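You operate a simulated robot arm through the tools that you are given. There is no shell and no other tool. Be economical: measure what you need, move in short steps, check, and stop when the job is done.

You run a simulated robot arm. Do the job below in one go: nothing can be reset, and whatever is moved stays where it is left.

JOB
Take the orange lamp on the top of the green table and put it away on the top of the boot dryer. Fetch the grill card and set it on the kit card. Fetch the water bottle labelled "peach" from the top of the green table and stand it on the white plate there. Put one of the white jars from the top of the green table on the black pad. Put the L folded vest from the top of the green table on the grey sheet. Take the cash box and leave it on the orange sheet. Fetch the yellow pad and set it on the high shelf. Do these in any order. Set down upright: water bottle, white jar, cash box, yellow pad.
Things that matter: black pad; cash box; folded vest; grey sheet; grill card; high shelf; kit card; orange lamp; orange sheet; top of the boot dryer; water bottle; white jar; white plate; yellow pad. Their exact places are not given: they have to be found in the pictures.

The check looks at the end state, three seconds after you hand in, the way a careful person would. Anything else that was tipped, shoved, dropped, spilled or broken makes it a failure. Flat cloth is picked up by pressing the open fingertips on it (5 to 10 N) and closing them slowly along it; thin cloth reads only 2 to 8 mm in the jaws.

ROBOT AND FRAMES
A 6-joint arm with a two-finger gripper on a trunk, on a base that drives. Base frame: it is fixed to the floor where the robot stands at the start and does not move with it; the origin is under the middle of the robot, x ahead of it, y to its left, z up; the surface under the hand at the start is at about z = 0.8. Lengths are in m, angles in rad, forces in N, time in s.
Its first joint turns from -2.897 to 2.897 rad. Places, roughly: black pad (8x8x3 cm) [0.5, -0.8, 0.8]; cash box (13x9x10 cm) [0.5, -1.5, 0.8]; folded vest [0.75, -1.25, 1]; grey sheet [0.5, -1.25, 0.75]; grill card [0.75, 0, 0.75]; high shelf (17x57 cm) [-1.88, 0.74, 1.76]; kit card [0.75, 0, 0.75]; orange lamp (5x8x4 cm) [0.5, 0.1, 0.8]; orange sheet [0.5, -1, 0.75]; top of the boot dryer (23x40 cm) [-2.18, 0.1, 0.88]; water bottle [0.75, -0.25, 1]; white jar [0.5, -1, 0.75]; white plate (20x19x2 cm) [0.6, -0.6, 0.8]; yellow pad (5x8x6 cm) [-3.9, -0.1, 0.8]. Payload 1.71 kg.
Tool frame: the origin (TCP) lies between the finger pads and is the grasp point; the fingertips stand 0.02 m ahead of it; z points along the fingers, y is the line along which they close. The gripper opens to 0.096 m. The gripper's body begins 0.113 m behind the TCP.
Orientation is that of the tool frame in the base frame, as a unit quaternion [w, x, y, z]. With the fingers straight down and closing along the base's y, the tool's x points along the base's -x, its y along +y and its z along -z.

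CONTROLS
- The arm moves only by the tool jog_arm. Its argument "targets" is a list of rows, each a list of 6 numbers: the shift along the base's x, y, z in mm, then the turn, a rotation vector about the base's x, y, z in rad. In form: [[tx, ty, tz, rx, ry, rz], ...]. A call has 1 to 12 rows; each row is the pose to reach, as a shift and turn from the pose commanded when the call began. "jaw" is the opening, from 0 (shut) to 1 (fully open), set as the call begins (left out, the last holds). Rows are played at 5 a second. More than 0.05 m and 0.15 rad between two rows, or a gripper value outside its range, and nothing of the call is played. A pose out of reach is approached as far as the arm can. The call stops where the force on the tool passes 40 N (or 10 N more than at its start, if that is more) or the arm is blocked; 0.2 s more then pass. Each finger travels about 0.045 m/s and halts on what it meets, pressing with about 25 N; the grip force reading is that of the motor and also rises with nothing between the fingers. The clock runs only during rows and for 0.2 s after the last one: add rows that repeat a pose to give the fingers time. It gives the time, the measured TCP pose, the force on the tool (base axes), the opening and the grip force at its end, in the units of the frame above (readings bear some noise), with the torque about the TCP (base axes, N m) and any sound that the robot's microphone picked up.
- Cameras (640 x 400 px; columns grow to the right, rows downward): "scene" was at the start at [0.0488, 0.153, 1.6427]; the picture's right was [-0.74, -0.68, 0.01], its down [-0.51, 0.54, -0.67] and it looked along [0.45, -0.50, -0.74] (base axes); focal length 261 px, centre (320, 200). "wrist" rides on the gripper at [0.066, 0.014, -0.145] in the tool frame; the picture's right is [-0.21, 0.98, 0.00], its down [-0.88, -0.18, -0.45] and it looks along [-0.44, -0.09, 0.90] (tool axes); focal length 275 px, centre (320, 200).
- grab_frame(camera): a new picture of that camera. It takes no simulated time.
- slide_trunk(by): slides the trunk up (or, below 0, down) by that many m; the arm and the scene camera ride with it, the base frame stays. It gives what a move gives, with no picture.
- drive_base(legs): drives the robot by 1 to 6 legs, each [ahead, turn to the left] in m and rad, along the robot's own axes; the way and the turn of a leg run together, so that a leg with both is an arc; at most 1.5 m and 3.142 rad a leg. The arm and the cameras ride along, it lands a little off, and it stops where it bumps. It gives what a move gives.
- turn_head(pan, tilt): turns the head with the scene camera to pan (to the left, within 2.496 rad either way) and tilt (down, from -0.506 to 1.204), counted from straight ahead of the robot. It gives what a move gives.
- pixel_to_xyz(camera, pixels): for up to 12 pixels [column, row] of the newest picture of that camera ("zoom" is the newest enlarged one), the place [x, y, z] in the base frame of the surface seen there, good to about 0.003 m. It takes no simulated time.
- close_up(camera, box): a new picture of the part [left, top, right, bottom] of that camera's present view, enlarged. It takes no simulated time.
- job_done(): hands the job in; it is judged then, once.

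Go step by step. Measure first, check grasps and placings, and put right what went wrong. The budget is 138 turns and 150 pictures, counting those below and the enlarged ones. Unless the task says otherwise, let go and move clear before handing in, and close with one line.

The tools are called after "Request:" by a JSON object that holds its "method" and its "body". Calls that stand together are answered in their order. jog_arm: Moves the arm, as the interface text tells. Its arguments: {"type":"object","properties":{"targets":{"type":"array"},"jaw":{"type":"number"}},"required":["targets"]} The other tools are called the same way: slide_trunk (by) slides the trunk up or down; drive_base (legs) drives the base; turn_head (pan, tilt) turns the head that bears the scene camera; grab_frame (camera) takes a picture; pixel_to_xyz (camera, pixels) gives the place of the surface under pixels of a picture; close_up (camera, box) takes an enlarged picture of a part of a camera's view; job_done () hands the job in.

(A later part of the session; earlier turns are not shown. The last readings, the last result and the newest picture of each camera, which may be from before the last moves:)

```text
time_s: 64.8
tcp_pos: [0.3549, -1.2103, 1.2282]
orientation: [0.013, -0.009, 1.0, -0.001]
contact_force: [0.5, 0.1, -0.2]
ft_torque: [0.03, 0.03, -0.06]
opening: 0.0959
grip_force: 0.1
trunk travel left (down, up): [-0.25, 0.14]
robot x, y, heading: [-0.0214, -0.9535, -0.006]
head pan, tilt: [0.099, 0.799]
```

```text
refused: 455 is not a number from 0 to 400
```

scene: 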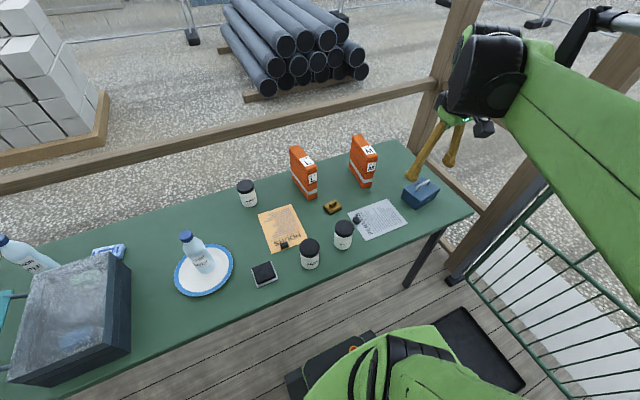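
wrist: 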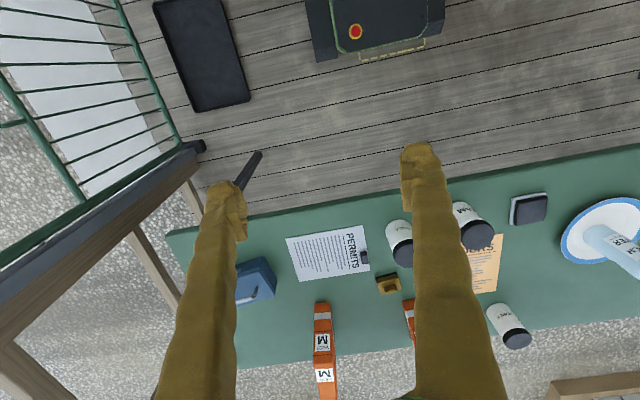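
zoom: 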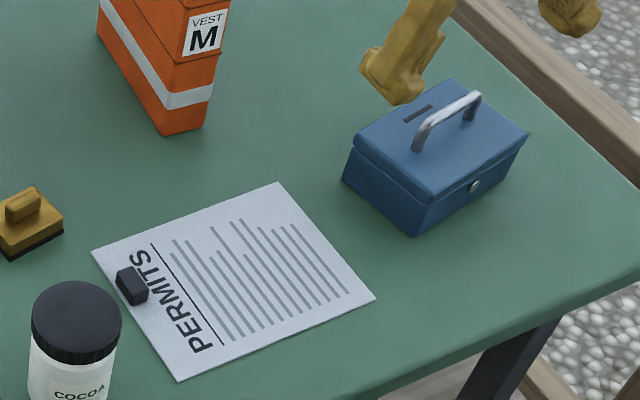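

Request:
{"method": "pixel_to_xyz", "body": {"camera": "zoom", "pixels": [[92, 252], [277, 184], [374, 297], [180, 380], [132, 285], [345, 178], [412, 235], [525, 150], [385, 125], [470, 145], [450, 105], [440, 180]]}}

Request:
{"method": "close_up", "body": {"camera": "scene", "box": [230, 130, 342, 215]}}

Request:
{"method": "pixel_to_xyz", "body": {"camera": "zoom", "pixels": [[285, 65], [330, 95], [280, 130], [310, 160], [380, 200], [300, 260], [350, 260], [418, 220], [418, 282], [70, 200], [60, 255], [365, 130]]}}

Request:
{"method": "close_up", "body": {"camera": "scene", "box": [235, 195, 363, 295]}}

Request:
{"method": "pixel_to_xyz", "body": {"camera": "zoom", "pixels": [[118, 82], [288, 50], [365, 205], [192, 280], [240, 247], [148, 370], [375, 230], [375, 250], [540, 145], [540, 160], [150, 340], [200, 400]]}}

```text
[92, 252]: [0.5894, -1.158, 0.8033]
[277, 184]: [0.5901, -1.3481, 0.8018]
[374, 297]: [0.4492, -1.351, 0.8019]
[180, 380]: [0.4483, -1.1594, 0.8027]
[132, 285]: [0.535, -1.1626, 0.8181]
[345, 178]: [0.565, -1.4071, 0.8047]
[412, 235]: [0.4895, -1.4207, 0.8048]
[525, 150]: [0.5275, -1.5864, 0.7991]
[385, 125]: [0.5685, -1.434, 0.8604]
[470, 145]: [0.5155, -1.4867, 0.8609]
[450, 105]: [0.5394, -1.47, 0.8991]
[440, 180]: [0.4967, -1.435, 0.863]
```

```text
4.71 times, centred on (286, 172) of scene
```

zoom: 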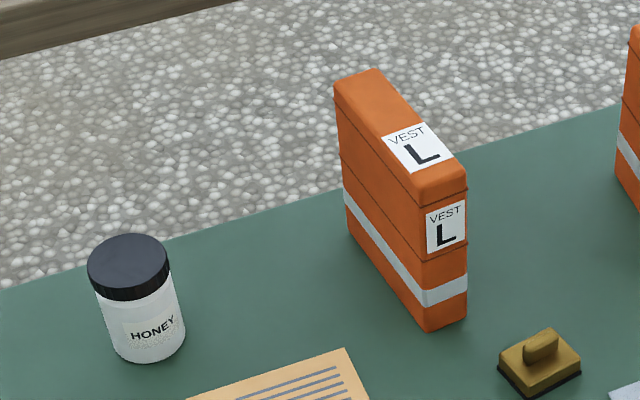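

```text
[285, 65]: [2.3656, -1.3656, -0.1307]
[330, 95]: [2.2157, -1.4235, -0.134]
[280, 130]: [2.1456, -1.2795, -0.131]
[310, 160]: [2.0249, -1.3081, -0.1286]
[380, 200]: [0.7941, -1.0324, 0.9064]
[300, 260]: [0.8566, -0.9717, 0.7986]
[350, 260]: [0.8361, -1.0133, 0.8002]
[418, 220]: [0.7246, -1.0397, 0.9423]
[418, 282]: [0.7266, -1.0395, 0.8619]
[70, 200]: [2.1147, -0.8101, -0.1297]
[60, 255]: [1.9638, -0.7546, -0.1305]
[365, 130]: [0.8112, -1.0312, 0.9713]
```

```text
4.00 times, centred on (299, 245) of scene
```

zoom: 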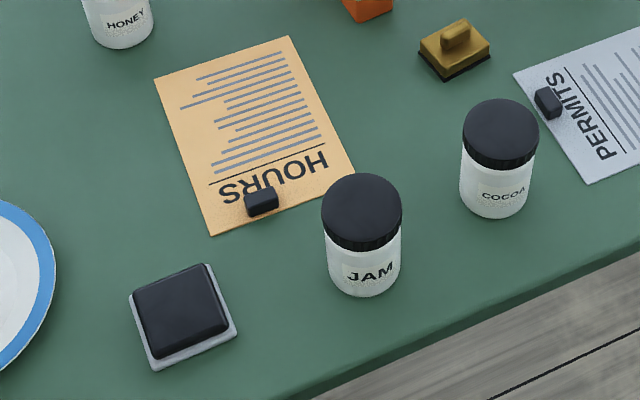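

```text
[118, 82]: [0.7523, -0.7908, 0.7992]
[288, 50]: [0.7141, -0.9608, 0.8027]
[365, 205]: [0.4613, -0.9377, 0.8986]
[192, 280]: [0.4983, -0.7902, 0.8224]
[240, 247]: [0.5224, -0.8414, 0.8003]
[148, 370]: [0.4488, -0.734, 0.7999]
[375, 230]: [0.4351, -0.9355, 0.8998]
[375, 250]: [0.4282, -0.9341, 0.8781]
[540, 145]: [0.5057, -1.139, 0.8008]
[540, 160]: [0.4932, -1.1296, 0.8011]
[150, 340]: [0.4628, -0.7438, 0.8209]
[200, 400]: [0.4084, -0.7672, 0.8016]
```

Measured: JAM jar centre ≈(0.463,-0.938), top 0.90; pad top centre ≈(0.473,-0.763,0.821); grey sheet x 0.45–0.59, y −1.16…−1.35. First the jar: move above it.

Request:
{"method": "jog_arm", "body": {"targets": [[15, 40, -10, 0, 0.013, -0.009], [30, 80, -20, 0.002, 0.026, -0.018], [45, 120, -40, 0.002, 0.026, -0.018], [60, 160, -60, 0.002, 0.026, -0.018], [75, 200, -90, 0.002, 0.026, -0.018], [92, 240, -120, 0.002, 0.026, -0.018], [108, 272, -150, 0.002, 0.026, -0.018], [108, 272, -180, 0.002, 0.026, -0.018], [108, 272, -180, 0.002, 0.026, -0.018]]}}

Request:
{"method": "grab_frame", "body": {"camera": "wrist"}}

```text
refused: row 5 steps farther than a row can; nothing moved
```

```text
115 pictures are left
```

wrist: 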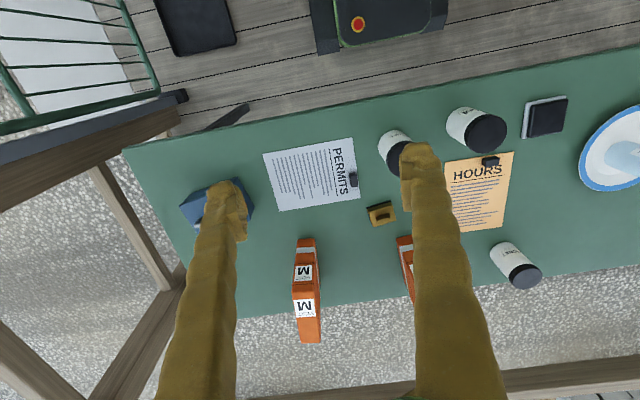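

Request:
{"method": "jog_arm", "body": {"targets": [[15, 40, 0, 0, 0.013, -0.009], [30, 80, 0, 0.002, 0.026, -0.018], [45, 120, -10, 0.002, 0.026, -0.018], [60, 160, -20, 0.002, 0.026, -0.018], [75, 200, -40, 0.002, 0.026, -0.018], [92, 240, -60, 0.002, 0.026, -0.018], [108, 272, -80, 0.002, 0.026, -0.018], [108, 272, -120, 0.002, 0.026, -0.018], [108, 272, -160, 0.002, 0.026, -0.018], [108, 272, -200, 0.002, 0.026, -0.018], [108, 272, -200, 0.002, 0.026, -0.018]]}}

Request:
{"method": "grab_frame", "body": {"camera": "wrist"}}

```text
time_s: 67.2
tcp_pos: [0.4444, -0.9304, 1.0263]
orientation: [-0.001, 0.006, 1.0, 0.0]
contact_force: [0.1, -1.0, -0.4]
ft_torque: [0.01, 0.01, 0.0]
opening: 0.0962
grip_force: 0.1
trunk travel left (down, up): [-0.25, 0.14]
robot x, y, heading: [-0.0176, -0.9513, -0.004]
head pan, tilt: [0.099, 0.799]
```

```text
114 pictures are left
```

wrist: 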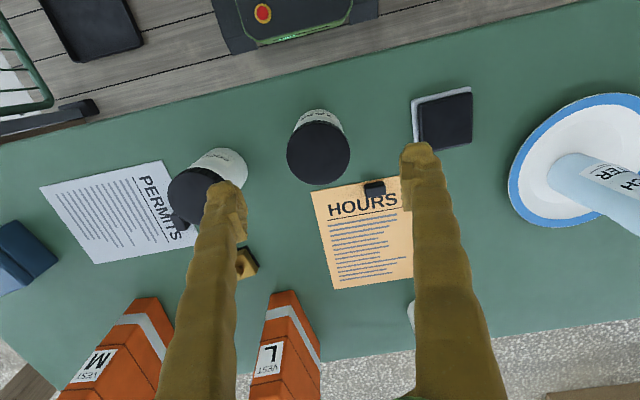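

Request:
{"method": "pixel_to_xyz", "body": {"camera": "wrist", "pixels": [[318, 155], [318, 128], [318, 182], [289, 155], [349, 155], [314, 192], [334, 286], [374, 188], [443, 120], [420, 130], [470, 95], [412, 278]]}}

```text
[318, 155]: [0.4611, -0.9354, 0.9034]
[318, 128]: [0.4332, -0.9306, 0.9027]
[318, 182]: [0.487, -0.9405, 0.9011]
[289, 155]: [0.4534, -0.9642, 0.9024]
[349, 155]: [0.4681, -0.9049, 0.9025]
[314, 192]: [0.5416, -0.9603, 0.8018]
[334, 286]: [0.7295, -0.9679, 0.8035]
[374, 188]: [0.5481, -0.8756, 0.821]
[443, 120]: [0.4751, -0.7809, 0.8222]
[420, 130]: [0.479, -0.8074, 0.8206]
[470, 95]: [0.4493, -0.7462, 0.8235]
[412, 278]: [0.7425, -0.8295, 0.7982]
```

Jar centre (0.461,-0.935), Ø~60 mm. Descend and grip.

Request:
{"method": "jog_arm", "body": {"targets": [[17, -5, -30, 0, -0.002, 0.012], [17, -5, -70, 0, -0.002, 0.012], [17, -5, -110, 0, -0.002, 0.012], [17, -5, -150, 0, -0.002, 0.012], [17, -5, -150, 0, -0.002, 0.012]]}}

Request:
{"method": "jog_arm", "body": {"targets": [[0, 0, 0, 0, 0, 0], [0, 0, 0, 0, 0, 0], [0, 0, 0, 0, 0, 0], [0, 0, 0, 0, 0, 0]], "jaw": 0.3}}

Request:
{"method": "jog_arm", "body": {"targets": [[0, 0, 20, 0, 0, 0], [0, 0, 50, 0, 0, 0], [0, 0, 80, 0, 0, 0], [0, 0, 80, 0, 0, 0]]}}

Request:
{"method": "grab_frame", "body": {"camera": "wrist"}}

```text
time_s: 68.4
tcp_pos: [0.4604, -0.9371, 0.8784]
orientation: [0.0, -0.001, 1.0, 0.0]
contact_force: [0.0, 0.1, -0.4]
ft_torque: [0.0, 0.07, -0.02]
opening: 0.096
grip_force: 0.1
trunk travel left (down, up): [-0.25, 0.14]
robot x, y, heading: [-0.0197, -0.95, -0.0]
head pan, tilt: [0.099, 0.799]
```

```text
time_s: 69.4
tcp_pos: [0.4602, -0.9373, 0.8778]
orientation: [0.001, 0.0, 1.0, 0.0]
contact_force: [-0.9, -1.4, 0.9]
ft_torque: [-0.15, -0.03, 0.0]
opening: 0.0712
grip_force: 25.2
trunk travel left (down, up): [-0.25, 0.14]
robot x, y, heading: [-0.0196, -0.9529, 0.002]
head pan, tilt: [0.099, 0.799]
```

```text
time_s: 70.4
tcp_pos: [0.4602, -0.9356, 0.9576]
orientation: [0.002, 0.001, 1.0, 0.0]
contact_force: [-0.3, -0.1, -3.3]
ft_torque: [-0.02, -0.05, 0.0]
opening: 0.071
grip_force: 25.0
trunk travel left (down, up): [-0.25, 0.14]
robot x, y, heading: [-0.0173, -0.9494, -0.006]
head pan, tilt: [0.099, 0.799]
```

```text
113 pictures are left
```

wrist: 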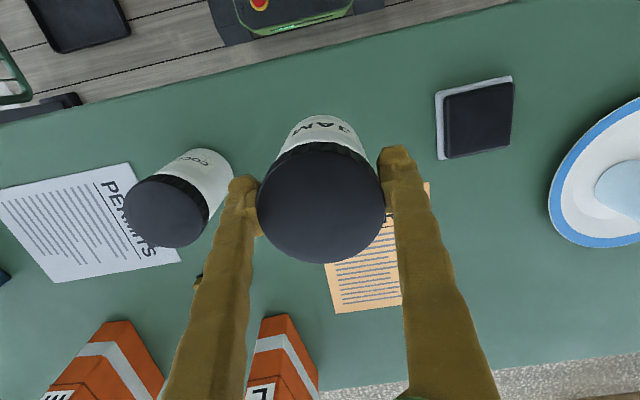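

Jar held and lifted 80 mm. Measure the pad's black top.

Request:
{"method": "pixel_to_xyz", "body": {"camera": "wrist", "pixels": [[447, 96], [513, 83], [509, 147], [449, 157], [479, 121], [515, 78], [438, 94], [440, 158]]}}

```text
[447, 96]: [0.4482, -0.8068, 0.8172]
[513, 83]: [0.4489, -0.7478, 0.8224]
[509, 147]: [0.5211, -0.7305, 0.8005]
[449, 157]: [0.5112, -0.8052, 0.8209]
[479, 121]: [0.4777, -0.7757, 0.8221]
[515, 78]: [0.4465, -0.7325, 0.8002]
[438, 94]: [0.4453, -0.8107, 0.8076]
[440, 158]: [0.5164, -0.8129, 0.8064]
```

Pad centre (0.479,-0.775). Carry the jar over and lower.

Request:
{"method": "jog_arm", "body": {"targets": [[5, 40, 0, 0, 0, 0], [10, 80, 0, 0, 0, 0], [15, 120, 0, 0, 0, 0], [19, 161, 0, 0, 0, 0], [19, 161, -20, 0, 0, 0], [19, 161, -40, 0, 0, 0], [19, 161, -48, 0, 0, 0], [19, 161, -52, 0, 0, 0], [19, 161, -52, 0, 0, 0]]}}

Request:
{"method": "jog_arm", "body": {"targets": [[0, 0, -1, 0, 0, 0], [0, 0, -2, 0, 0, 0], [0, 0, -3, 0, 0, 0], [0, 0, -3, 0, 0, 0]]}}

Request:
{"method": "grab_frame", "body": {"camera": "wrist"}}

```text
time_s: 72.4
tcp_pos: [0.481, -0.7764, 0.9064]
orientation: [0.001, 0.0, 1.0, 0.001]
contact_force: [0.8, -0.5, -2.5]
ft_torque: [0.0, 0.02, 0.03]
opening: 0.0707
grip_force: 25.4
trunk travel left (down, up): [-0.25, 0.14]
robot x, y, heading: [-0.0189, -0.9473, 0.003]
head pan, tilt: [0.099, 0.799]
```

```text
time_s: 73.4
tcp_pos: [0.4813, -0.7753, 0.9014]
orientation: [0.001, -0.001, 1.0, 0.0]
contact_force: [0.2, -0.5, -2.8]
ft_torque: [0.01, 0.0, -0.02]
opening: 0.0708
grip_force: 25.2
trunk travel left (down, up): [-0.25, 0.14]
robot x, y, heading: [-0.021, -0.9515, -0.005]
head pan, tilt: [0.099, 0.799]
```

```text
112 pictures are left
```

wrist: 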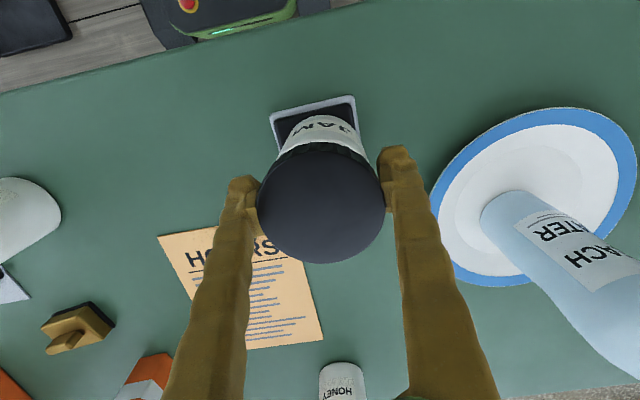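

Request:
{"method": "jog_arm", "body": {"targets": [[0, 0, -1, 0, 0, 0], [0, 0, -2, 0, 0, 0], [0, 0, -2.5, 0, 0, 0], [0, 0, -2.5, 0, 0, 0]]}}

```text
time_s: 74.4
tcp_pos: [0.4805, -0.7748, 0.9009]
orientation: [0.0, 0.0, 1.0, 0.001]
contact_force: [0.4, 0.3, 1.7]
ft_torque: [-0.13, -0.08, 0.02]
opening: 0.0709
grip_force: 25.2
trunk travel left (down, up): [-0.25, 0.14]
robot x, y, heading: [-0.0152, -0.9548, 0.0]
head pan, tilt: [0.099, 0.799]
```

Contact made (force rose to +1.7 N). Release and rise.

Request:
{"method": "jog_arm", "body": {"targets": [[0, 0, 0, 0, 0, 0], [0, 0, 0, 0, 0, 0], [0, 0, 0, 0, 0, 0], [0, 0, 0, 0, 0, 0]], "jaw": 1}}

Request:
{"method": "jog_arm", "body": {"targets": [[0, 0, 40, 0, 0, 0], [0, 0, 80, 0, 0, 0], [0, 0, 120, 0, 0, 0], [0, 0, 160, 0, 0, 0], [0, 0, 200, 0, 0, 0], [0, 0, 200, 0, 0, 0]]}}

Request:
{"method": "close_up", "body": {"camera": "scene", "box": [230, 190, 390, 290]}}

```text
time_s: 75.4
tcp_pos: [0.4806, -0.7749, 0.9011]
orientation: [0.0, 0.0, 1.0, 0.0]
contact_force: [1.0, -0.8, -1.6]
ft_torque: [-0.1, -0.05, 0.01]
opening: 0.0956
grip_force: 0.0
trunk travel left (down, up): [-0.25, 0.14]
robot x, y, heading: [-0.0166, -0.951, -0.004]
head pan, tilt: [0.099, 0.799]
```

```text
time_s: 76.8
tcp_pos: [0.4805, -0.7771, 1.1008]
orientation: [0.0, 0.0, 1.0, 0.001]
contact_force: [-1.1, 0.3, 0.3]
ft_torque: [0.04, -0.02, 0.0]
opening: 0.096
grip_force: 0.0
trunk travel left (down, up): [-0.25, 0.14]
robot x, y, heading: [-0.0173, -0.9535, -0.002]
head pan, tilt: [0.099, 0.799]
```

```text
4.00 times, centred on (310, 240) of scene
```

zoom: 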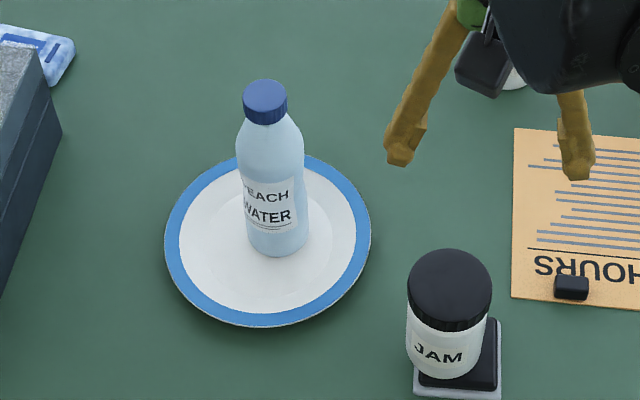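

Jar is on the black pad. Next, move over the L vest and measure it.

Request:
{"method": "jog_arm", "body": {"targets": [[0, 0, 40, 0, 0, 0], [30, -27, 60, 0, 0, 0], [60, -54, 60, 0, 0, 0], [90, -81, 60, 0, 0, 0], [120, -108, 60, 0, 0, 0], [150, -135, 60, 0, 0, 0], [180, -162, 60, 0, 0, 0], [210, -189, 60, 0, 0, 0], [240, -216, 60, 0, 0, 0], [260, -240, 60, 0, 0, 0], [280, -258, 60, 0, 0, 0], [280, -258, 60, 0, 0, 0]]}}

Request:
{"method": "grab_frame", "body": {"camera": "wrist"}}

```text
time_s: 79.4
tcp_pos: [0.7614, -1.0356, 1.1588]
orientation: [0.001, 0.0, 1.0, 0.001]
contact_force: [0.3, 0.6, 0.0]
ft_torque: [0.04, 0.02, 0.03]
opening: 0.0961
grip_force: 0.0
trunk travel left (down, up): [-0.25, 0.14]
robot x, y, heading: [-0.0195, -0.9529, -0.007]
head pan, tilt: [0.099, 0.799]
```

```text
110 pictures are left
```

wrist: 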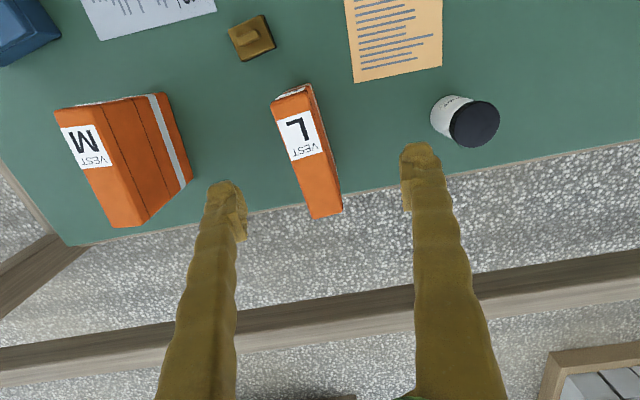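

Request:
{"method": "pixel_to_xyz", "body": {"camera": "wrist", "pixels": [[273, 105], [303, 93], [313, 215], [339, 207], [307, 155], [325, 150], [290, 160], [314, 87], [285, 88], [305, 122], [320, 190]]}}

Request:
{"method": "close_up", "body": {"camera": "scene", "box": [270, 120, 430, 220]}}

```text
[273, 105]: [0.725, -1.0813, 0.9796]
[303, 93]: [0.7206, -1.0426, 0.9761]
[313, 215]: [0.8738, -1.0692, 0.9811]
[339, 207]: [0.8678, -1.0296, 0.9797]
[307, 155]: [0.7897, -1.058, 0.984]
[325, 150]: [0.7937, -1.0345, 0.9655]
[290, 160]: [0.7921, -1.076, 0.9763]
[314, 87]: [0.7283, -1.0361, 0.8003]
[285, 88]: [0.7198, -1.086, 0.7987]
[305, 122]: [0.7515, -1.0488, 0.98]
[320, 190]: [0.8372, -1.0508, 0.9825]
```

```text
4.00 times, centred on (350, 170) of scene
```

zoom: 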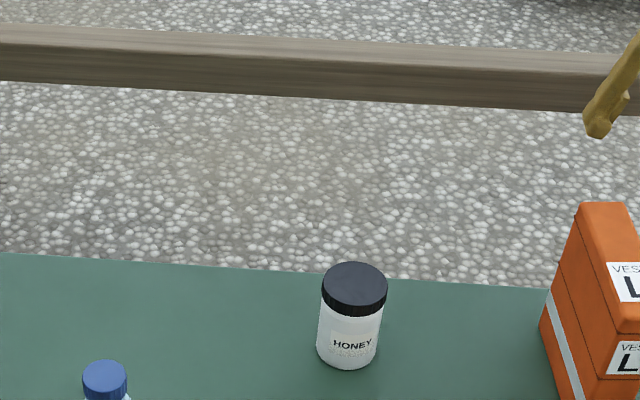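

L vest: centre (0.797,-1.055), 15×4 cm, top 0.98, yawed ~0.08. Align, descend and grip.

Request:
{"method": "jog_arm", "body": {"targets": [[36, -19, -20, 0, 0, 0.08], [36, -19, -65, 0, 0, 0.08], [36, -19, -110, 0, 0, 0.08], [36, -19, -155, 0, 0, 0.08], [36, -19, -195, 0, 0, 0.08], [36, -19, -235, 0, 0, 0.08], [36, -19, -235, 0, 0, 0.08]]}}

Request:
{"method": "grab_frame", "body": {"camera": "wrist"}}

Request:
{"method": "jog_arm", "body": {"targets": [[0, 0, 0, 0, 0, 0], [0, 0, 0, 0, 0, 0], [0, 0, 0, 0, 0, 0], [0, 0, 0, 0, 0, 0], [0, 0, 0, 0, 0, 0]], "jaw": 0}}

```text
time_s: 81.0
tcp_pos: [0.7965, -1.0542, 0.9226]
orientation: [0.0, -0.039, 0.999, 0.001]
contact_force: [-0.4, 0.7, -0.4]
ft_torque: [-0.03, 0.03, -0.02]
opening: 0.096
grip_force: 0.1
trunk travel left (down, up): [-0.25, 0.14]
robot x, y, heading: [-0.02, -0.955, -0.001]
head pan, tilt: [0.099, 0.799]
```

```text
108 pictures are left
```

wrist: 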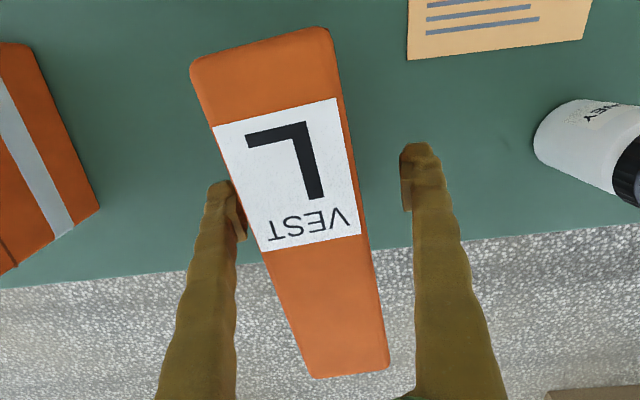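

```text
time_s: 82.2
tcp_pos: [0.7955, -1.0526, 0.9243]
orientation: [0.001, -0.039, 0.999, 0.001]
contact_force: [0.6, 0.4, 0.6]
ft_torque: [0.08, -0.01, 0.1]
opening: 0.0477
grip_force: 24.9
trunk travel left (down, up): [-0.25, 0.14]
robot x, y, heading: [-0.0191, -0.9528, -0.005]
head pan, tilt: [0.099, 0.799]
```

Vest gripped (48 mm). Lift, carry and turn it by −1.65 rad toward the grey sheet so its length runs along y.

Request:
{"method": "jog_arm", "body": {"targets": [[0, 0, 30, 0, 0, 0], [0, 0, 75, 0, 0, 0], [0, 0, 120, 0, 0, 0], [-45, 0, 120, 0, 0, -0.14], [-90, 0, 120, 0, 0, -0.28], [-135, 0, 120, 0, 0, -0.42], [-165, -30, 120, 0, 0, -0.56], [-190, -70, 120, 0, 0, -0.7], [-215, -110, 120, 0, 0, -0.84], [-240, -150, 120, 0, 0, -0.98], [-265, -190, 120, 0, 0, -1.12], [-277, -211, 120, 0, 0, -1.26]]}}

Request:
{"method": "jog_arm", "body": {"targets": [[0, 0, 0, 0, 0, -0.14], [0, 0, 0, 0, 0, -0.28], [0, 0, 0, 0, 0, -0.391], [0, 0, -20, 0, 0, -0.391], [0, 0, -20, 0, 0, -0.391]]}}

Request:
{"method": "grab_frame", "body": {"camera": "wrist"}}

Request:
{"method": "close_up", "body": {"camera": "scene", "box": [290, 120, 482, 240]}}

```text
time_s: 84.8
tcp_pos: [0.52, -1.2659, 1.0443]
orientation: [0.001, 0.557, 0.83, -0.001]
contact_force: [0.5, -1.0, -2.0]
ft_torque: [-0.01, 0.01, 0.05]
opening: 0.0476
grip_force: 25.3
trunk travel left (down, up): [-0.25, 0.14]
robot x, y, heading: [-0.0153, -0.9499, 0.001]
head pan, tilt: [0.099, 0.799]
```

```text
time_s: 86.0
tcp_pos: [0.5186, -1.2639, 1.0238]
orientation: [0.001, 0.708, 0.706, 0.0]
contact_force: [0.3, -0.4, -2.2]
ft_torque: [0.0, 0.02, 0.0]
opening: 0.0472
grip_force: 25.3
trunk travel left (down, up): [-0.25, 0.14]
robot x, y, heading: [-0.0186, -0.9504, 0.0]
head pan, tilt: [0.099, 0.799]
```

```text
107 pictures are left
```

wrist: 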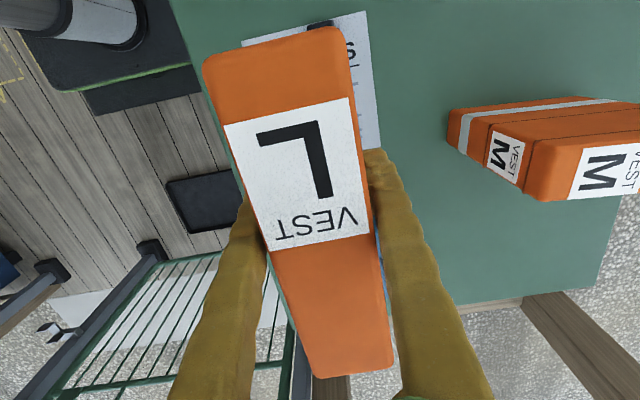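

```text
3.33 times, centred on (386, 180) of scene
```

zoom: 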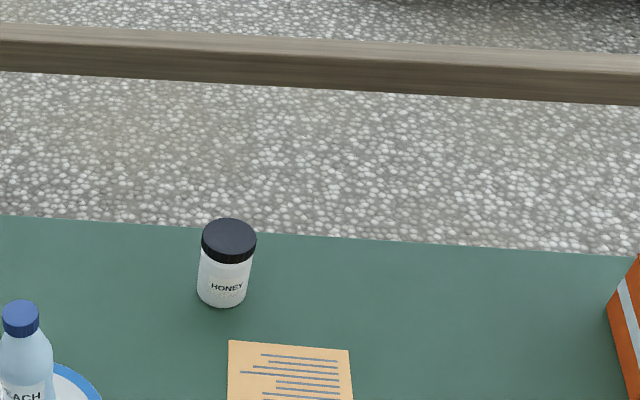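

Request:
{"method": "pixel_to_xyz", "body": {"camera": "wrist", "pixels": [[364, 14], [376, 130], [260, 40], [320, 24], [332, 22], [280, 130], [215, 60], [340, 35]]}}

```text
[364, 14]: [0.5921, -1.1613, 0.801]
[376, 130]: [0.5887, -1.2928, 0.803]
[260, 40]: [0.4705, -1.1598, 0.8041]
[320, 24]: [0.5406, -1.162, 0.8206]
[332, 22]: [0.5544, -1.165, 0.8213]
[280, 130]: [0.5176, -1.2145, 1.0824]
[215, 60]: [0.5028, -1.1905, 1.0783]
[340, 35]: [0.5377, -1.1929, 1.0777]
```

Vest is aligned above the sheet, clear of its knob. Lower it.

Request:
{"method": "jog_arm", "body": {"targets": [[0, -2, -40, 0, 0, 0], [0, -2, -70, 0, 0, 0], [0, -2, -86, 0, 0, 0], [0, -2, -91, 0, 0, 0], [0, -2, -93, 0, 0, 0], [0, -2, -94, 0, 0, 0], [0, -2, -94, 0, 0, 0]]}}

```text
time_s: 87.6
tcp_pos: [0.5187, -1.2666, 0.9287]
orientation: [0.001, 0.708, 0.706, -0.002]
contact_force: [0.1, -0.6, -3.1]
ft_torque: [0.01, -0.02, 0.02]
opening: 0.0474
grip_force: 24.8
trunk travel left (down, up): [-0.25, 0.14]
robot x, y, heading: [-0.0177, -0.9493, -0.002]
head pan, tilt: [0.099, 0.799]
```

Request:
{"method": "jog_arm", "body": {"targets": [[0, 0, -1, 0, 0, 0], [0, 0, -2, 0, 0, 0], [0, 0, -2, 0, 0, 0]]}}

```text
time_s: 88.4
tcp_pos: [0.5197, -1.2653, 0.9291]
orientation: [0.002, 0.708, 0.707, -0.002]
contact_force: [0.2, 0.2, -2.6]
ft_torque: [0.02, -0.04, 0.0]
opening: 0.0472
grip_force: 24.9
trunk travel left (down, up): [-0.25, 0.14]
robot x, y, heading: [-0.0146, -0.9514, -0.003]
head pan, tilt: [0.099, 0.799]
```

Request:
{"method": "jog_arm", "body": {"targets": [[0, 0, -1, 0, 0, 0], [0, 0, -2, 0, 0, 0], [0, 0, -2, 0, 0, 0]]}}

```text
time_s: 89.2
tcp_pos: [0.518, -1.2658, 0.9269]
orientation: [0.001, 0.708, 0.706, -0.001]
contact_force: [0.2, -0.2, -2.0]
ft_torque: [0.02, 0.0, 0.01]
opening: 0.0473
grip_force: 24.6
trunk travel left (down, up): [-0.25, 0.14]
robot x, y, heading: [-0.0186, -0.9492, 0.002]
head pan, tilt: [0.099, 0.799]
```

Request:
{"method": "jog_arm", "body": {"targets": [[0, 0, -1, 0, 0, 0], [0, 0, -1.5, 0, 0, 0], [0, 0, -1.5, 0, 0, 0]]}}

```text
time_s: 90.0
tcp_pos: [0.518, -1.2655, 0.9269]
orientation: [0.002, 0.707, 0.707, -0.001]
contact_force: [-0.5, 1.6, 12.0]
ft_torque: [0.13, -0.21, 0.05]
opening: 0.0477
grip_force: 24.5
trunk travel left (down, up): [-0.25, 0.14]
robot x, y, heading: [-0.02, -0.9558, -0.001]
head pan, tilt: [0.099, 0.799]
```

Touchdown. Release partially (to avoid sweeping neighbours), then rise.

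Request:
{"method": "jog_arm", "body": {"targets": [[0, 0, 1, 0, 0, 0], [0, 0, 1, 0, 0, 0], [0, 0, 1, 0, 0, 0], [0, 0, 1, 0, 0, 0]], "jaw": 0.85}}

Request:
{"method": "jog_arm", "body": {"targets": [[0, 0, 40, 0, 0, 0], [0, 0, 80, 0, 0, 0], [0, 0, 120, 0, 0, 0], [0, 0, 160, 0, 0, 0], [0, 0, 200, 0, 0, 0], [0, 0, 200, 0, 0, 0]]}}

Request:
{"method": "grab_frame", "body": {"camera": "wrist"}}

```text
time_s: 91.0
tcp_pos: [0.5186, -1.2651, 0.9259]
orientation: [0.001, 0.707, 0.707, -0.001]
contact_force: [-0.7, -0.2, 0.3]
ft_torque: [0.02, -0.02, 0.0]
opening: 0.0816
grip_force: 0.1
trunk travel left (down, up): [-0.25, 0.14]
robot x, y, heading: [-0.019, -0.9543, -0.002]
head pan, tilt: [0.099, 0.799]
```

```text
time_s: 92.4
tcp_pos: [0.5189, -1.265, 1.1273]
orientation: [0.001, 0.708, 0.706, -0.001]
contact_force: [-1.4, 0.2, -0.4]
ft_torque: [-0.03, -0.03, -0.02]
opening: 0.0818
grip_force: 0.0
trunk travel left (down, up): [-0.25, 0.14]
robot x, y, heading: [-0.0189, -0.9482, -0.002]
head pan, tilt: [0.099, 0.799]
```

```text
105 pictures are left
```

wrist: 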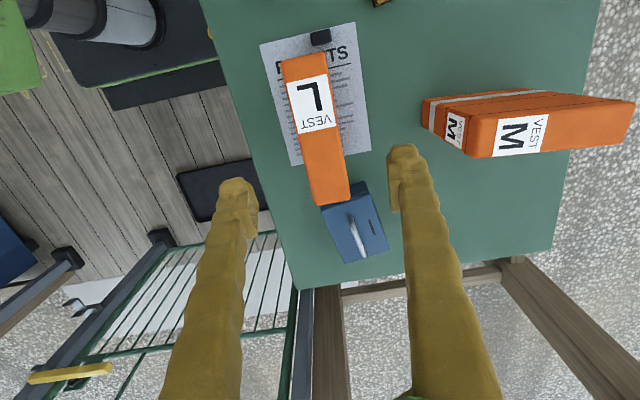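

Vest stands on the grey sheet. The cash box handle runs from (348,218) to (362,258); move above it and measure.

Request:
{"method": "jog_arm", "body": {"targets": [[0, -45, 0, 0, 0, 0], [0, -90, 0, 0, 0, 0], [5, -135, 0, 0, 0, 0], [10, -180, 0, 0, 0, 0], [10, -200, -40, 0, 0, 0], [10, -200, -80, 0, 0, 0], [10, -200, -80, 0, 0, 0]], "jaw": 0.5}}

Request:
{"method": "grab_frame", "body": {"camera": "wrist"}}

```text
time_s: 94.0
tcp_pos: [0.5296, -1.4665, 1.0449]
orientation: [0.001, 0.707, 0.708, -0.002]
contact_force: [-0.1, -0.1, -0.5]
ft_torque: [0.03, 0.04, 0.0]
opening: 0.0479
grip_force: 0.0
trunk travel left (down, up): [-0.25, 0.14]
robot x, y, heading: [-0.0202, -0.9521, 0.001]
head pan, tilt: [0.099, 0.799]
```

```text
104 pictures are left
```

wrist: 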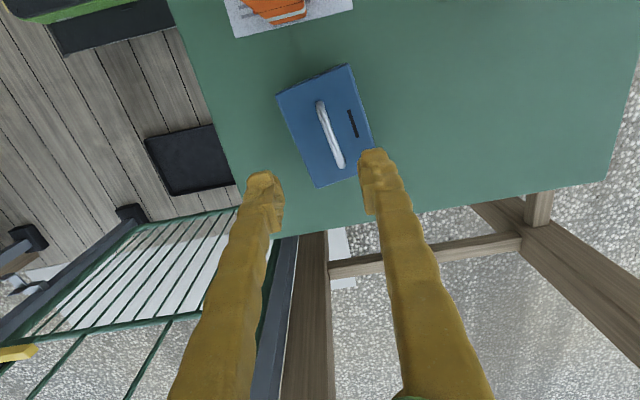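

Request:
{"method": "close_up", "body": {"camera": "wrist", "box": [265, 55, 393, 195]}}

Request:
{"method": "pixel_to_xyz", "body": {"camera": "wrist", "pixels": [[321, 106], [325, 120], [330, 134], [335, 146], [340, 161], [279, 97], [349, 67], [373, 143], [317, 186]]}}

```text
2.86 times, centred on (329, 125) of wrist
```

zoom: 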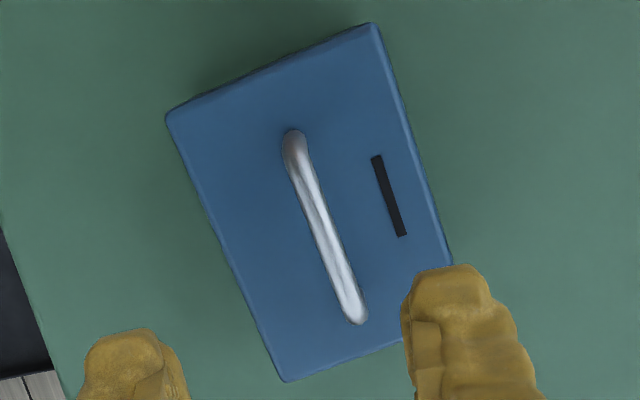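

```text
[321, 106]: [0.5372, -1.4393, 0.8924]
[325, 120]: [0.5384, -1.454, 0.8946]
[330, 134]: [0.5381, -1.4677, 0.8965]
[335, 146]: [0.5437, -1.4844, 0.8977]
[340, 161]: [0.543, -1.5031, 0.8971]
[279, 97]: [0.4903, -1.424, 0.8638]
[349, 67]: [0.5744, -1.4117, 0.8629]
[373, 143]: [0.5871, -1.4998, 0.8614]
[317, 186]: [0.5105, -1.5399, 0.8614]
```

Handle centre (0.541,-1.472), bar top 0.8975, box yaw ≈ +0.15. Align, descend, grip.

Request:
{"method": "jog_arm", "body": {"targets": [[11, -6, -30, 0, 0, 0.13], [11, -6, -70, 0, 0, 0.13], [11, -6, -110, 0, 0, 0.13], [11, -6, -140, 0, 0, 0.13], [11, -6, -154, 0, 0, 0.13], [11, -6, -154, 0, 0, 0.13]]}}

Request:
{"method": "close_up", "body": {"camera": "wrist", "box": [220, 50, 420, 250]}}

```text
time_s: 95.4
tcp_pos: [0.54, -1.4714, 0.8926]
orientation: [0.001, 0.66, 0.751, 0.0]
contact_force: [-0.1, -0.6, -0.1]
ft_torque: [0.02, 0.0, -0.01]
opening: 0.0482
grip_force: 0.1
trunk travel left (down, up): [-0.25, 0.14]
robot x, y, heading: [-0.0234, -0.9494, -0.003]
head pan, tilt: [0.099, 0.799]
```

```text
2.00 times, centred on (320, 150) of wrist
```

zoom: 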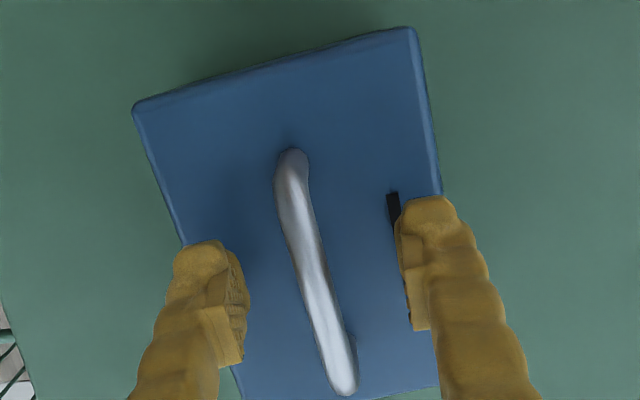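

Request:
{"method": "jog_arm", "body": {"targets": [[0, 0, -3, 0, 0, 0], [0, 0, -3, 0, 0, 0], [0, 0, -3, 0, 0, 0], [0, 0, -3, 0, 0, 0], [0, 0, -3, 0, 0, 0], [0, 0, -3, 0, 0, 0]], "jaw": 0}}

Request:
{"method": "jog_arm", "body": {"targets": [[0, 0, 15, 0, 0, 0], [0, 0, 40, 0, 0, 0], [0, 0, 70, 0, 0, 0], [0, 0, 70, 0, 0, 0]]}}

Request:
{"method": "grab_frame", "body": {"camera": "wrist"}}

```text
time_s: 96.8
tcp_pos: [0.54, -1.4714, 0.8898]
orientation: [0.0, 0.66, 0.751, 0.0]
contact_force: [-0.5, -0.4, 0.2]
ft_torque: [0.05, -0.04, 0.14]
opening: 0.0061
grip_force: 25.1
trunk travel left (down, up): [-0.25, 0.14]
robot x, y, heading: [-0.0216, -0.9549, -0.005]
head pan, tilt: [0.099, 0.799]
```

```text
time_s: 97.8
tcp_pos: [0.5419, -1.4733, 0.9603]
orientation: [0.0, 0.659, 0.752, -0.001]
contact_force: [0.0, -0.2, -4.8]
ft_torque: [-0.02, -0.01, -0.03]
opening: 0.0062
grip_force: 24.9
trunk travel left (down, up): [-0.25, 0.14]
robot x, y, heading: [-0.0147, -0.9513, -0.0]
head pan, tilt: [0.099, 0.799]
```

```text
101 pictures are left
```

wrist: 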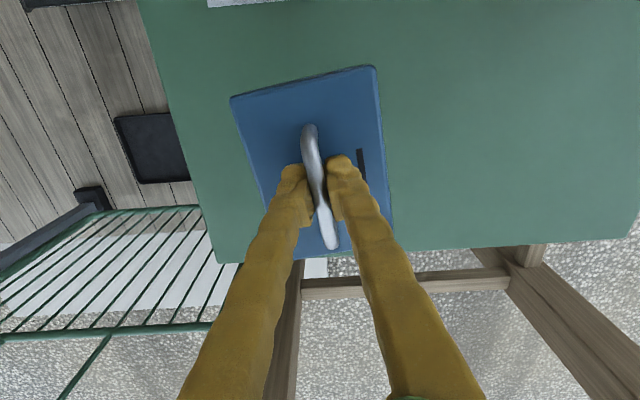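

Cash box held by its handle. Raise it well above the vests, then carry to the orange sheet, turning its length along the sheet.

Request:
{"method": "jog_arm", "body": {"targets": [[0, 0, 40, 0, 0, 0], [0, 0, 80, 0, 0, 0], [0, 0, 120, 0, 0, 0], [0, 0, 160, 0, 0, 0], [0, 0, 160, 0, 0, 0]]}}

Request:
{"method": "jog_arm", "body": {"targets": [[9.5, 48, 0, 0, 0, 0.115], [19, 96, 0, 0, 0, 0.23], [28.5, 144, 0, 0, 0, 0.345], [38, 192, 0, 0, 0, 0.46], [47.5, 240, 0, 0, 0, 0.575], [57, 288, 0, 0, 0, 0.69], [66.5, 336, 0, 0, 0, 0.805], [76, 384, 0, 0, 0, 0.92], [85.5, 432, 0, 0, 0, 1.035], [95, 480, 0, 0, 0, 1.15], [104.5, 528, 0, 0, 0, 1.265], [114, 575, 0, 0, 0, 1.38]]}}

Request:
{"method": "grab_frame", "body": {"camera": "wrist"}}

Request:
{"method": "grab_frame", "body": {"camera": "scene"}}

```text
time_s: 99.0
tcp_pos: [0.5416, -1.4723, 1.1218]
orientation: [0.001, 0.66, 0.751, -0.001]
contact_force: [0.3, 0.1, -5.3]
ft_torque: [0.03, -0.03, 0.01]
opening: 0.0062
grip_force: 24.3
trunk travel left (down, up): [-0.25, 0.14]
robot x, y, heading: [-0.0199, -0.9552, -0.002]
head pan, tilt: [0.099, 0.799]
```

```text
time_s: 101.6
tcp_pos: [0.654, -0.8959, 1.1205]
orientation: [0.001, 0.029, 1.0, 0.0]
contact_force: [-0.4, -0.3, -5.7]
ft_torque: [0.01, 0.05, -0.03]
opening: 0.006
grip_force: 25.3
trunk travel left (down, up): [-0.25, 0.14]
robot x, y, heading: [-0.0187, -0.954, 0.001]
head pan, tilt: [0.099, 0.799]
```

```text
100 pictures are left
```

wrist: 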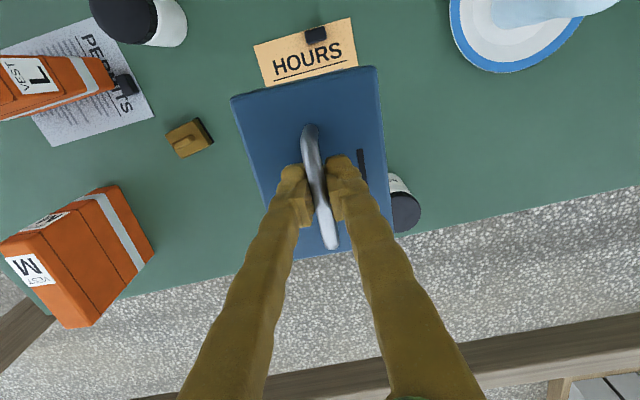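

```text
99 pictures are left
```

scene: 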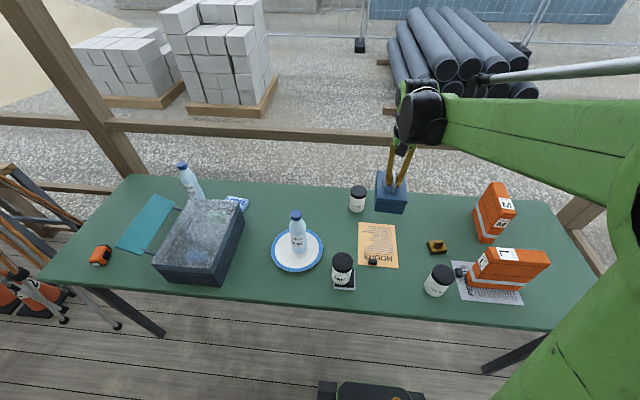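

Sheet fully visible in the scene view: corners near (361,224),(393,224),(398,267),(358,265). Measure it and the honey jar.

Request:
{"method": "close_up", "body": {"camera": "scene", "box": [330, 160, 426, 280]}}

Request:
{"method": "pixel_to_xyz", "body": {"camera": "scene", "pixels": [[361, 225], [393, 225], [397, 265], [359, 263], [377, 240], [372, 261], [358, 192], [358, 187], [366, 205], [358, 210]]}}

```text
3.33 times, centred on (378, 220) of scene
```

zoom: 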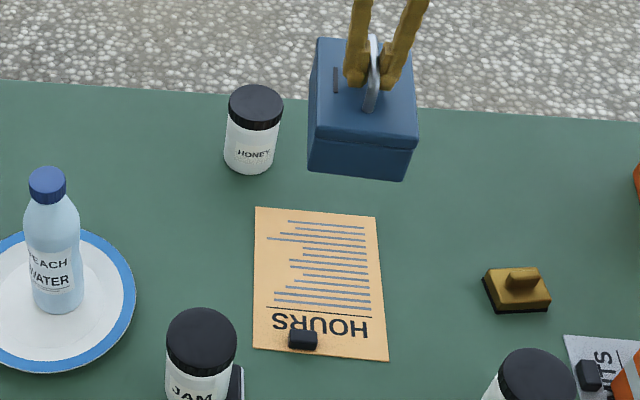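

```text
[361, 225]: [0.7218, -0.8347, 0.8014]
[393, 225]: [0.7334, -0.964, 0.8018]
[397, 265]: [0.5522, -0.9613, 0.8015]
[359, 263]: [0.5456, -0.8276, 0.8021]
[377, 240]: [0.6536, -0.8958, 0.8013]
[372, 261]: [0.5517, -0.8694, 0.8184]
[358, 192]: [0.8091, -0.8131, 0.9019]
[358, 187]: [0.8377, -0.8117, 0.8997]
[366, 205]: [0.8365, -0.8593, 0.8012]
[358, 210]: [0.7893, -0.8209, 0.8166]
```

Sheet centre aligned; box will span x 0.59–0.72, clear of the knob. Lower.

Request:
{"method": "jog_arm", "body": {"targets": [[2, 0, -45, 0, 0, 0], [2, 0, -90, 0, 0, 0], [2, 0, -135, 0, 0, 0], [2, 0, -180, 0, 0, 0], [2, 0, -210, 0, 0, 0], [2, 0, -221, 0, 0, 0], [2, 0, -225, 0, 0, 0], [2, 0, -225, 0, 0, 0]]}}

Request:
{"method": "jog_arm", "body": {"targets": [[0, 0, -1, 0, 0, 0], [0, 0, -2, 0, 0, 0], [0, 0, -2, 0, 0, 0]]}}

```text
time_s: 103.4
tcp_pos: [0.6551, -0.8956, 0.8953]
orientation: [0.001, 0.031, 1.0, 0.0]
contact_force: [0.5, -0.3, -5.7]
ft_torque: [0.01, 0.02, 0.01]
opening: 0.006
grip_force: 25.0
trunk travel left (down, up): [-0.25, 0.14]
robot x, y, heading: [-0.0172, -0.9524, 0.0]
head pan, tilt: [0.099, 0.799]
```

```text
time_s: 104.2
tcp_pos: [0.6559, -0.897, 0.8913]
orientation: [0.002, 0.03, 1.0, -0.001]
contact_force: [-0.8, 2.1, -0.7]
ft_torque: [-0.04, -0.24, 0.11]
opening: 0.006
grip_force: 24.9
trunk travel left (down, up): [-0.25, 0.14]
robot x, y, heading: [-0.0183, -0.9525, 0.001]
head pan, tilt: [0.099, 0.799]
```

The weight came off (−5.7 → −0.7 N): touched down. Release and rise.

Request:
{"method": "jog_arm", "body": {"targets": [[0, 0, -0.5, 0, 0, 0], [0, 0, -0.5, 0, 0, 0], [0, 0, -0.5, 0, 0, 0], [0, 0, -0.5, 0, 0, 0]], "jaw": 0.5}}

Request:
{"method": "jog_arm", "body": {"targets": [[0, 0, 40, 0, 0, 0], [0, 0, 80, 0, 0, 0], [0, 0, 120, 0, 0, 0], [0, 0, 160, 0, 0, 0], [-40, 0, 180, 0, 0, 0], [-80, 0, 200, 0, 0, 0], [-120, 0, 220, 0, 0, 0], [-160, 0, 240, 0, 0, 0], [-200, 0, 260, 0, 0, 0], [-240, 0, 280, 0, 0, 0]]}}

Request:
{"method": "grab_frame", "body": {"camera": "scene"}}

Request:
{"method": "close_up", "body": {"camera": "scene", "box": [260, 160, 560, 320]}}

```text
time_s: 105.2
tcp_pos: [0.6547, -0.8966, 0.8923]
orientation: [0.001, 0.031, 1.0, 0.0]
contact_force: [0.2, -0.2, -0.3]
ft_torque: [0.04, 0.01, -0.02]
opening: 0.0482
grip_force: 0.0
trunk travel left (down, up): [-0.25, 0.14]
robot x, y, heading: [-0.0224, -0.954, -0.003]
head pan, tilt: [0.099, 0.799]
```

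```text
time_s: 107.4
tcp_pos: [0.4137, -0.8976, 1.172]
orientation: [0.002, 0.031, 1.0, -0.001]
contact_force: [-0.5, -0.3, 0.5]
ft_torque: [0.0, -0.07, 0.0]
opening: 0.0481
grip_force: 0.0
trunk travel left (down, up): [-0.25, 0.14]
robot x, y, heading: [-0.0191, -0.9513, 0.001]
head pan, tilt: [0.099, 0.799]
```

```text
97 pictures are left
```

scene: 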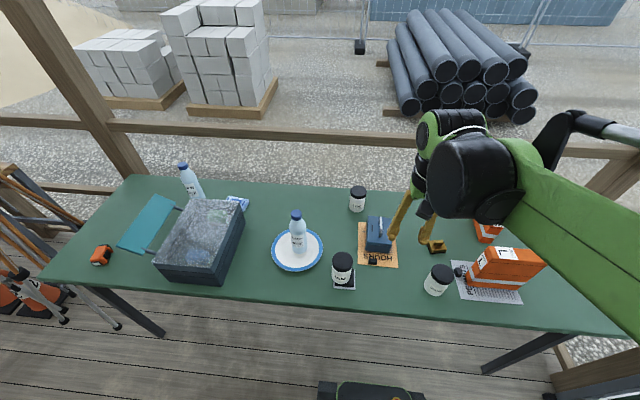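

```text
2.13 times, centred on (410, 240) of scene
```

zoom: 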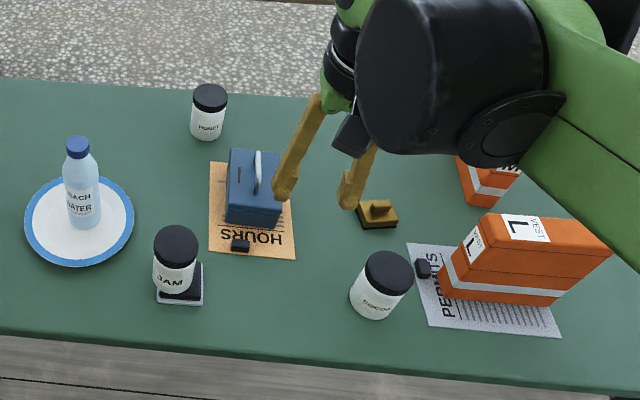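

All four placements look good. Now drive back to the left end for the lamp.

Request:
{"method": "drive_base", "body": {"legs": [[-0.2, 0], [0, 1.571], [0.9, 0], [0, -1.571], [0.18, 0]]}}

Request:
{"method": "turn_head", "body": {"pan": 0.3, "tilt": 0.9}}

Request:
{"method": "grab_frame", "body": {"camera": "scene"}}

Request:
{"method": "grab_frame", "body": {"camera": "wrist"}}

```text
time_s: 128.4
tcp_pos: [0.3901, 0.0341, 1.1656]
orientation: [-0.005, 0.003, 1.0, 0.0]
contact_force: [3.3, 0.7, -0.4]
ft_torque: [-0.04, 0.36, 0.0]
opening: 0.0475
grip_force: 0.0
trunk travel left (down, up): [-0.25, 0.14]
robot x, y, heading: [-0.0563, -0.0521, 0.059]
head pan, tilt: [0.099, 0.799]
```

```text
time_s: 129.2
tcp_pos: [0.3792, 0.0341, 1.1702]
orientation: [0.0, 0.003, 1.0, 0.0]
contact_force: [0.7, -0.6, 0.5]
ft_torque: [-0.02, -0.03, 0.01]
opening: 0.0479
grip_force: 0.2
trunk travel left (down, up): [-0.25, 0.14]
robot x, y, heading: [-0.0566, -0.0487, 0.056]
head pan, tilt: [0.3, 0.901]
```

```text
95 pictures are left
```

scene: 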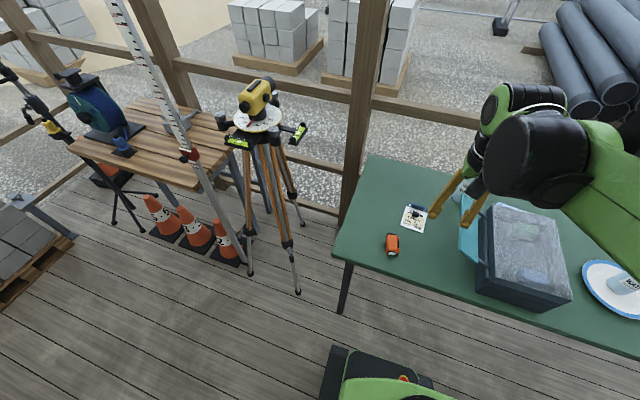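

```text
94 pictures are left
```

wrist: 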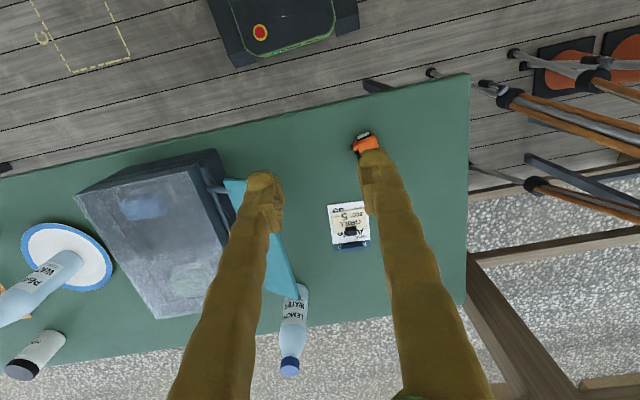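

The lamp is at about (0.477,0.105). Move above it and look.

Request:
{"method": "jog_arm", "body": {"targets": [[30, 25, -25, 0, 0, 0], [60, 50, -50, 0, 0, 0], [97, 72, -75, 0, 0, 0], [97, 72, -120, 0, 0, 0], [97, 72, -165, 0, 0, 0], [97, 72, -210, 0, 0, 0], [97, 72, -230, 0, 0, 0], [97, 72, -230, 0, 0, 0]], "jaw": 0.9}}

Request:
{"method": "grab_frame", "body": {"camera": "wrist"}}

Request:
{"method": "close_up", "body": {"camera": "wrist", "box": [240, 60, 400, 200]}}

```text
time_s: 131.0
tcp_pos: [0.4665, 0.1063, 0.9423]
orientation: [0.005, 0.002, 1.0, 0.001]
contact_force: [0.0, 0.8, 0.1]
ft_torque: [0.0, -0.04, -0.01]
opening: 0.0862
grip_force: 0.1
trunk travel left (down, up): [-0.25, 0.14]
robot x, y, heading: [-0.0581, -0.0484, 0.056]
head pan, tilt: [0.3, 0.901]
```

```text
93 pictures are left
```

wrist: 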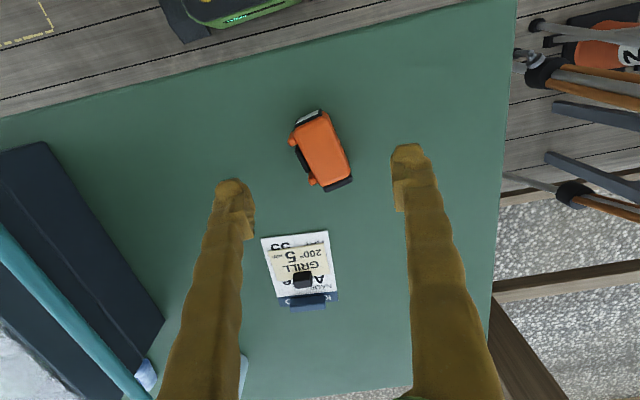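

```text
2.86 times, centred on (320, 130) of wrist
```

zoom: 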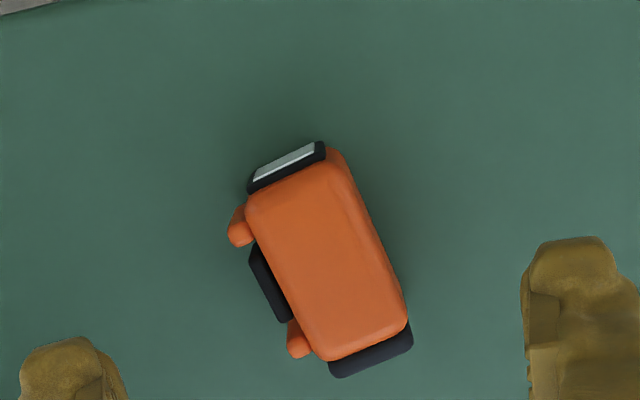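

Request:
{"method": "pixel_to_xyz", "body": {"camera": "zoom", "pixels": [[250, 210], [340, 165], [400, 310], [330, 350], [325, 260], [285, 165], [375, 355], [270, 285], [240, 230], [295, 345], [365, 235]]}}

```text
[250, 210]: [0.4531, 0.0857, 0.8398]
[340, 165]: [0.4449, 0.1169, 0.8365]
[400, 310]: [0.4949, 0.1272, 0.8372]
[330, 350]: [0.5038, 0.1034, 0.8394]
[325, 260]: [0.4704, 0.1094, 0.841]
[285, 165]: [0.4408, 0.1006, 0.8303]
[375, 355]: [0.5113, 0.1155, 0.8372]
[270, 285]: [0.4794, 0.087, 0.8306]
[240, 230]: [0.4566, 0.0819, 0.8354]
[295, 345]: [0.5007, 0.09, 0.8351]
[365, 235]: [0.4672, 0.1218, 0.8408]
```

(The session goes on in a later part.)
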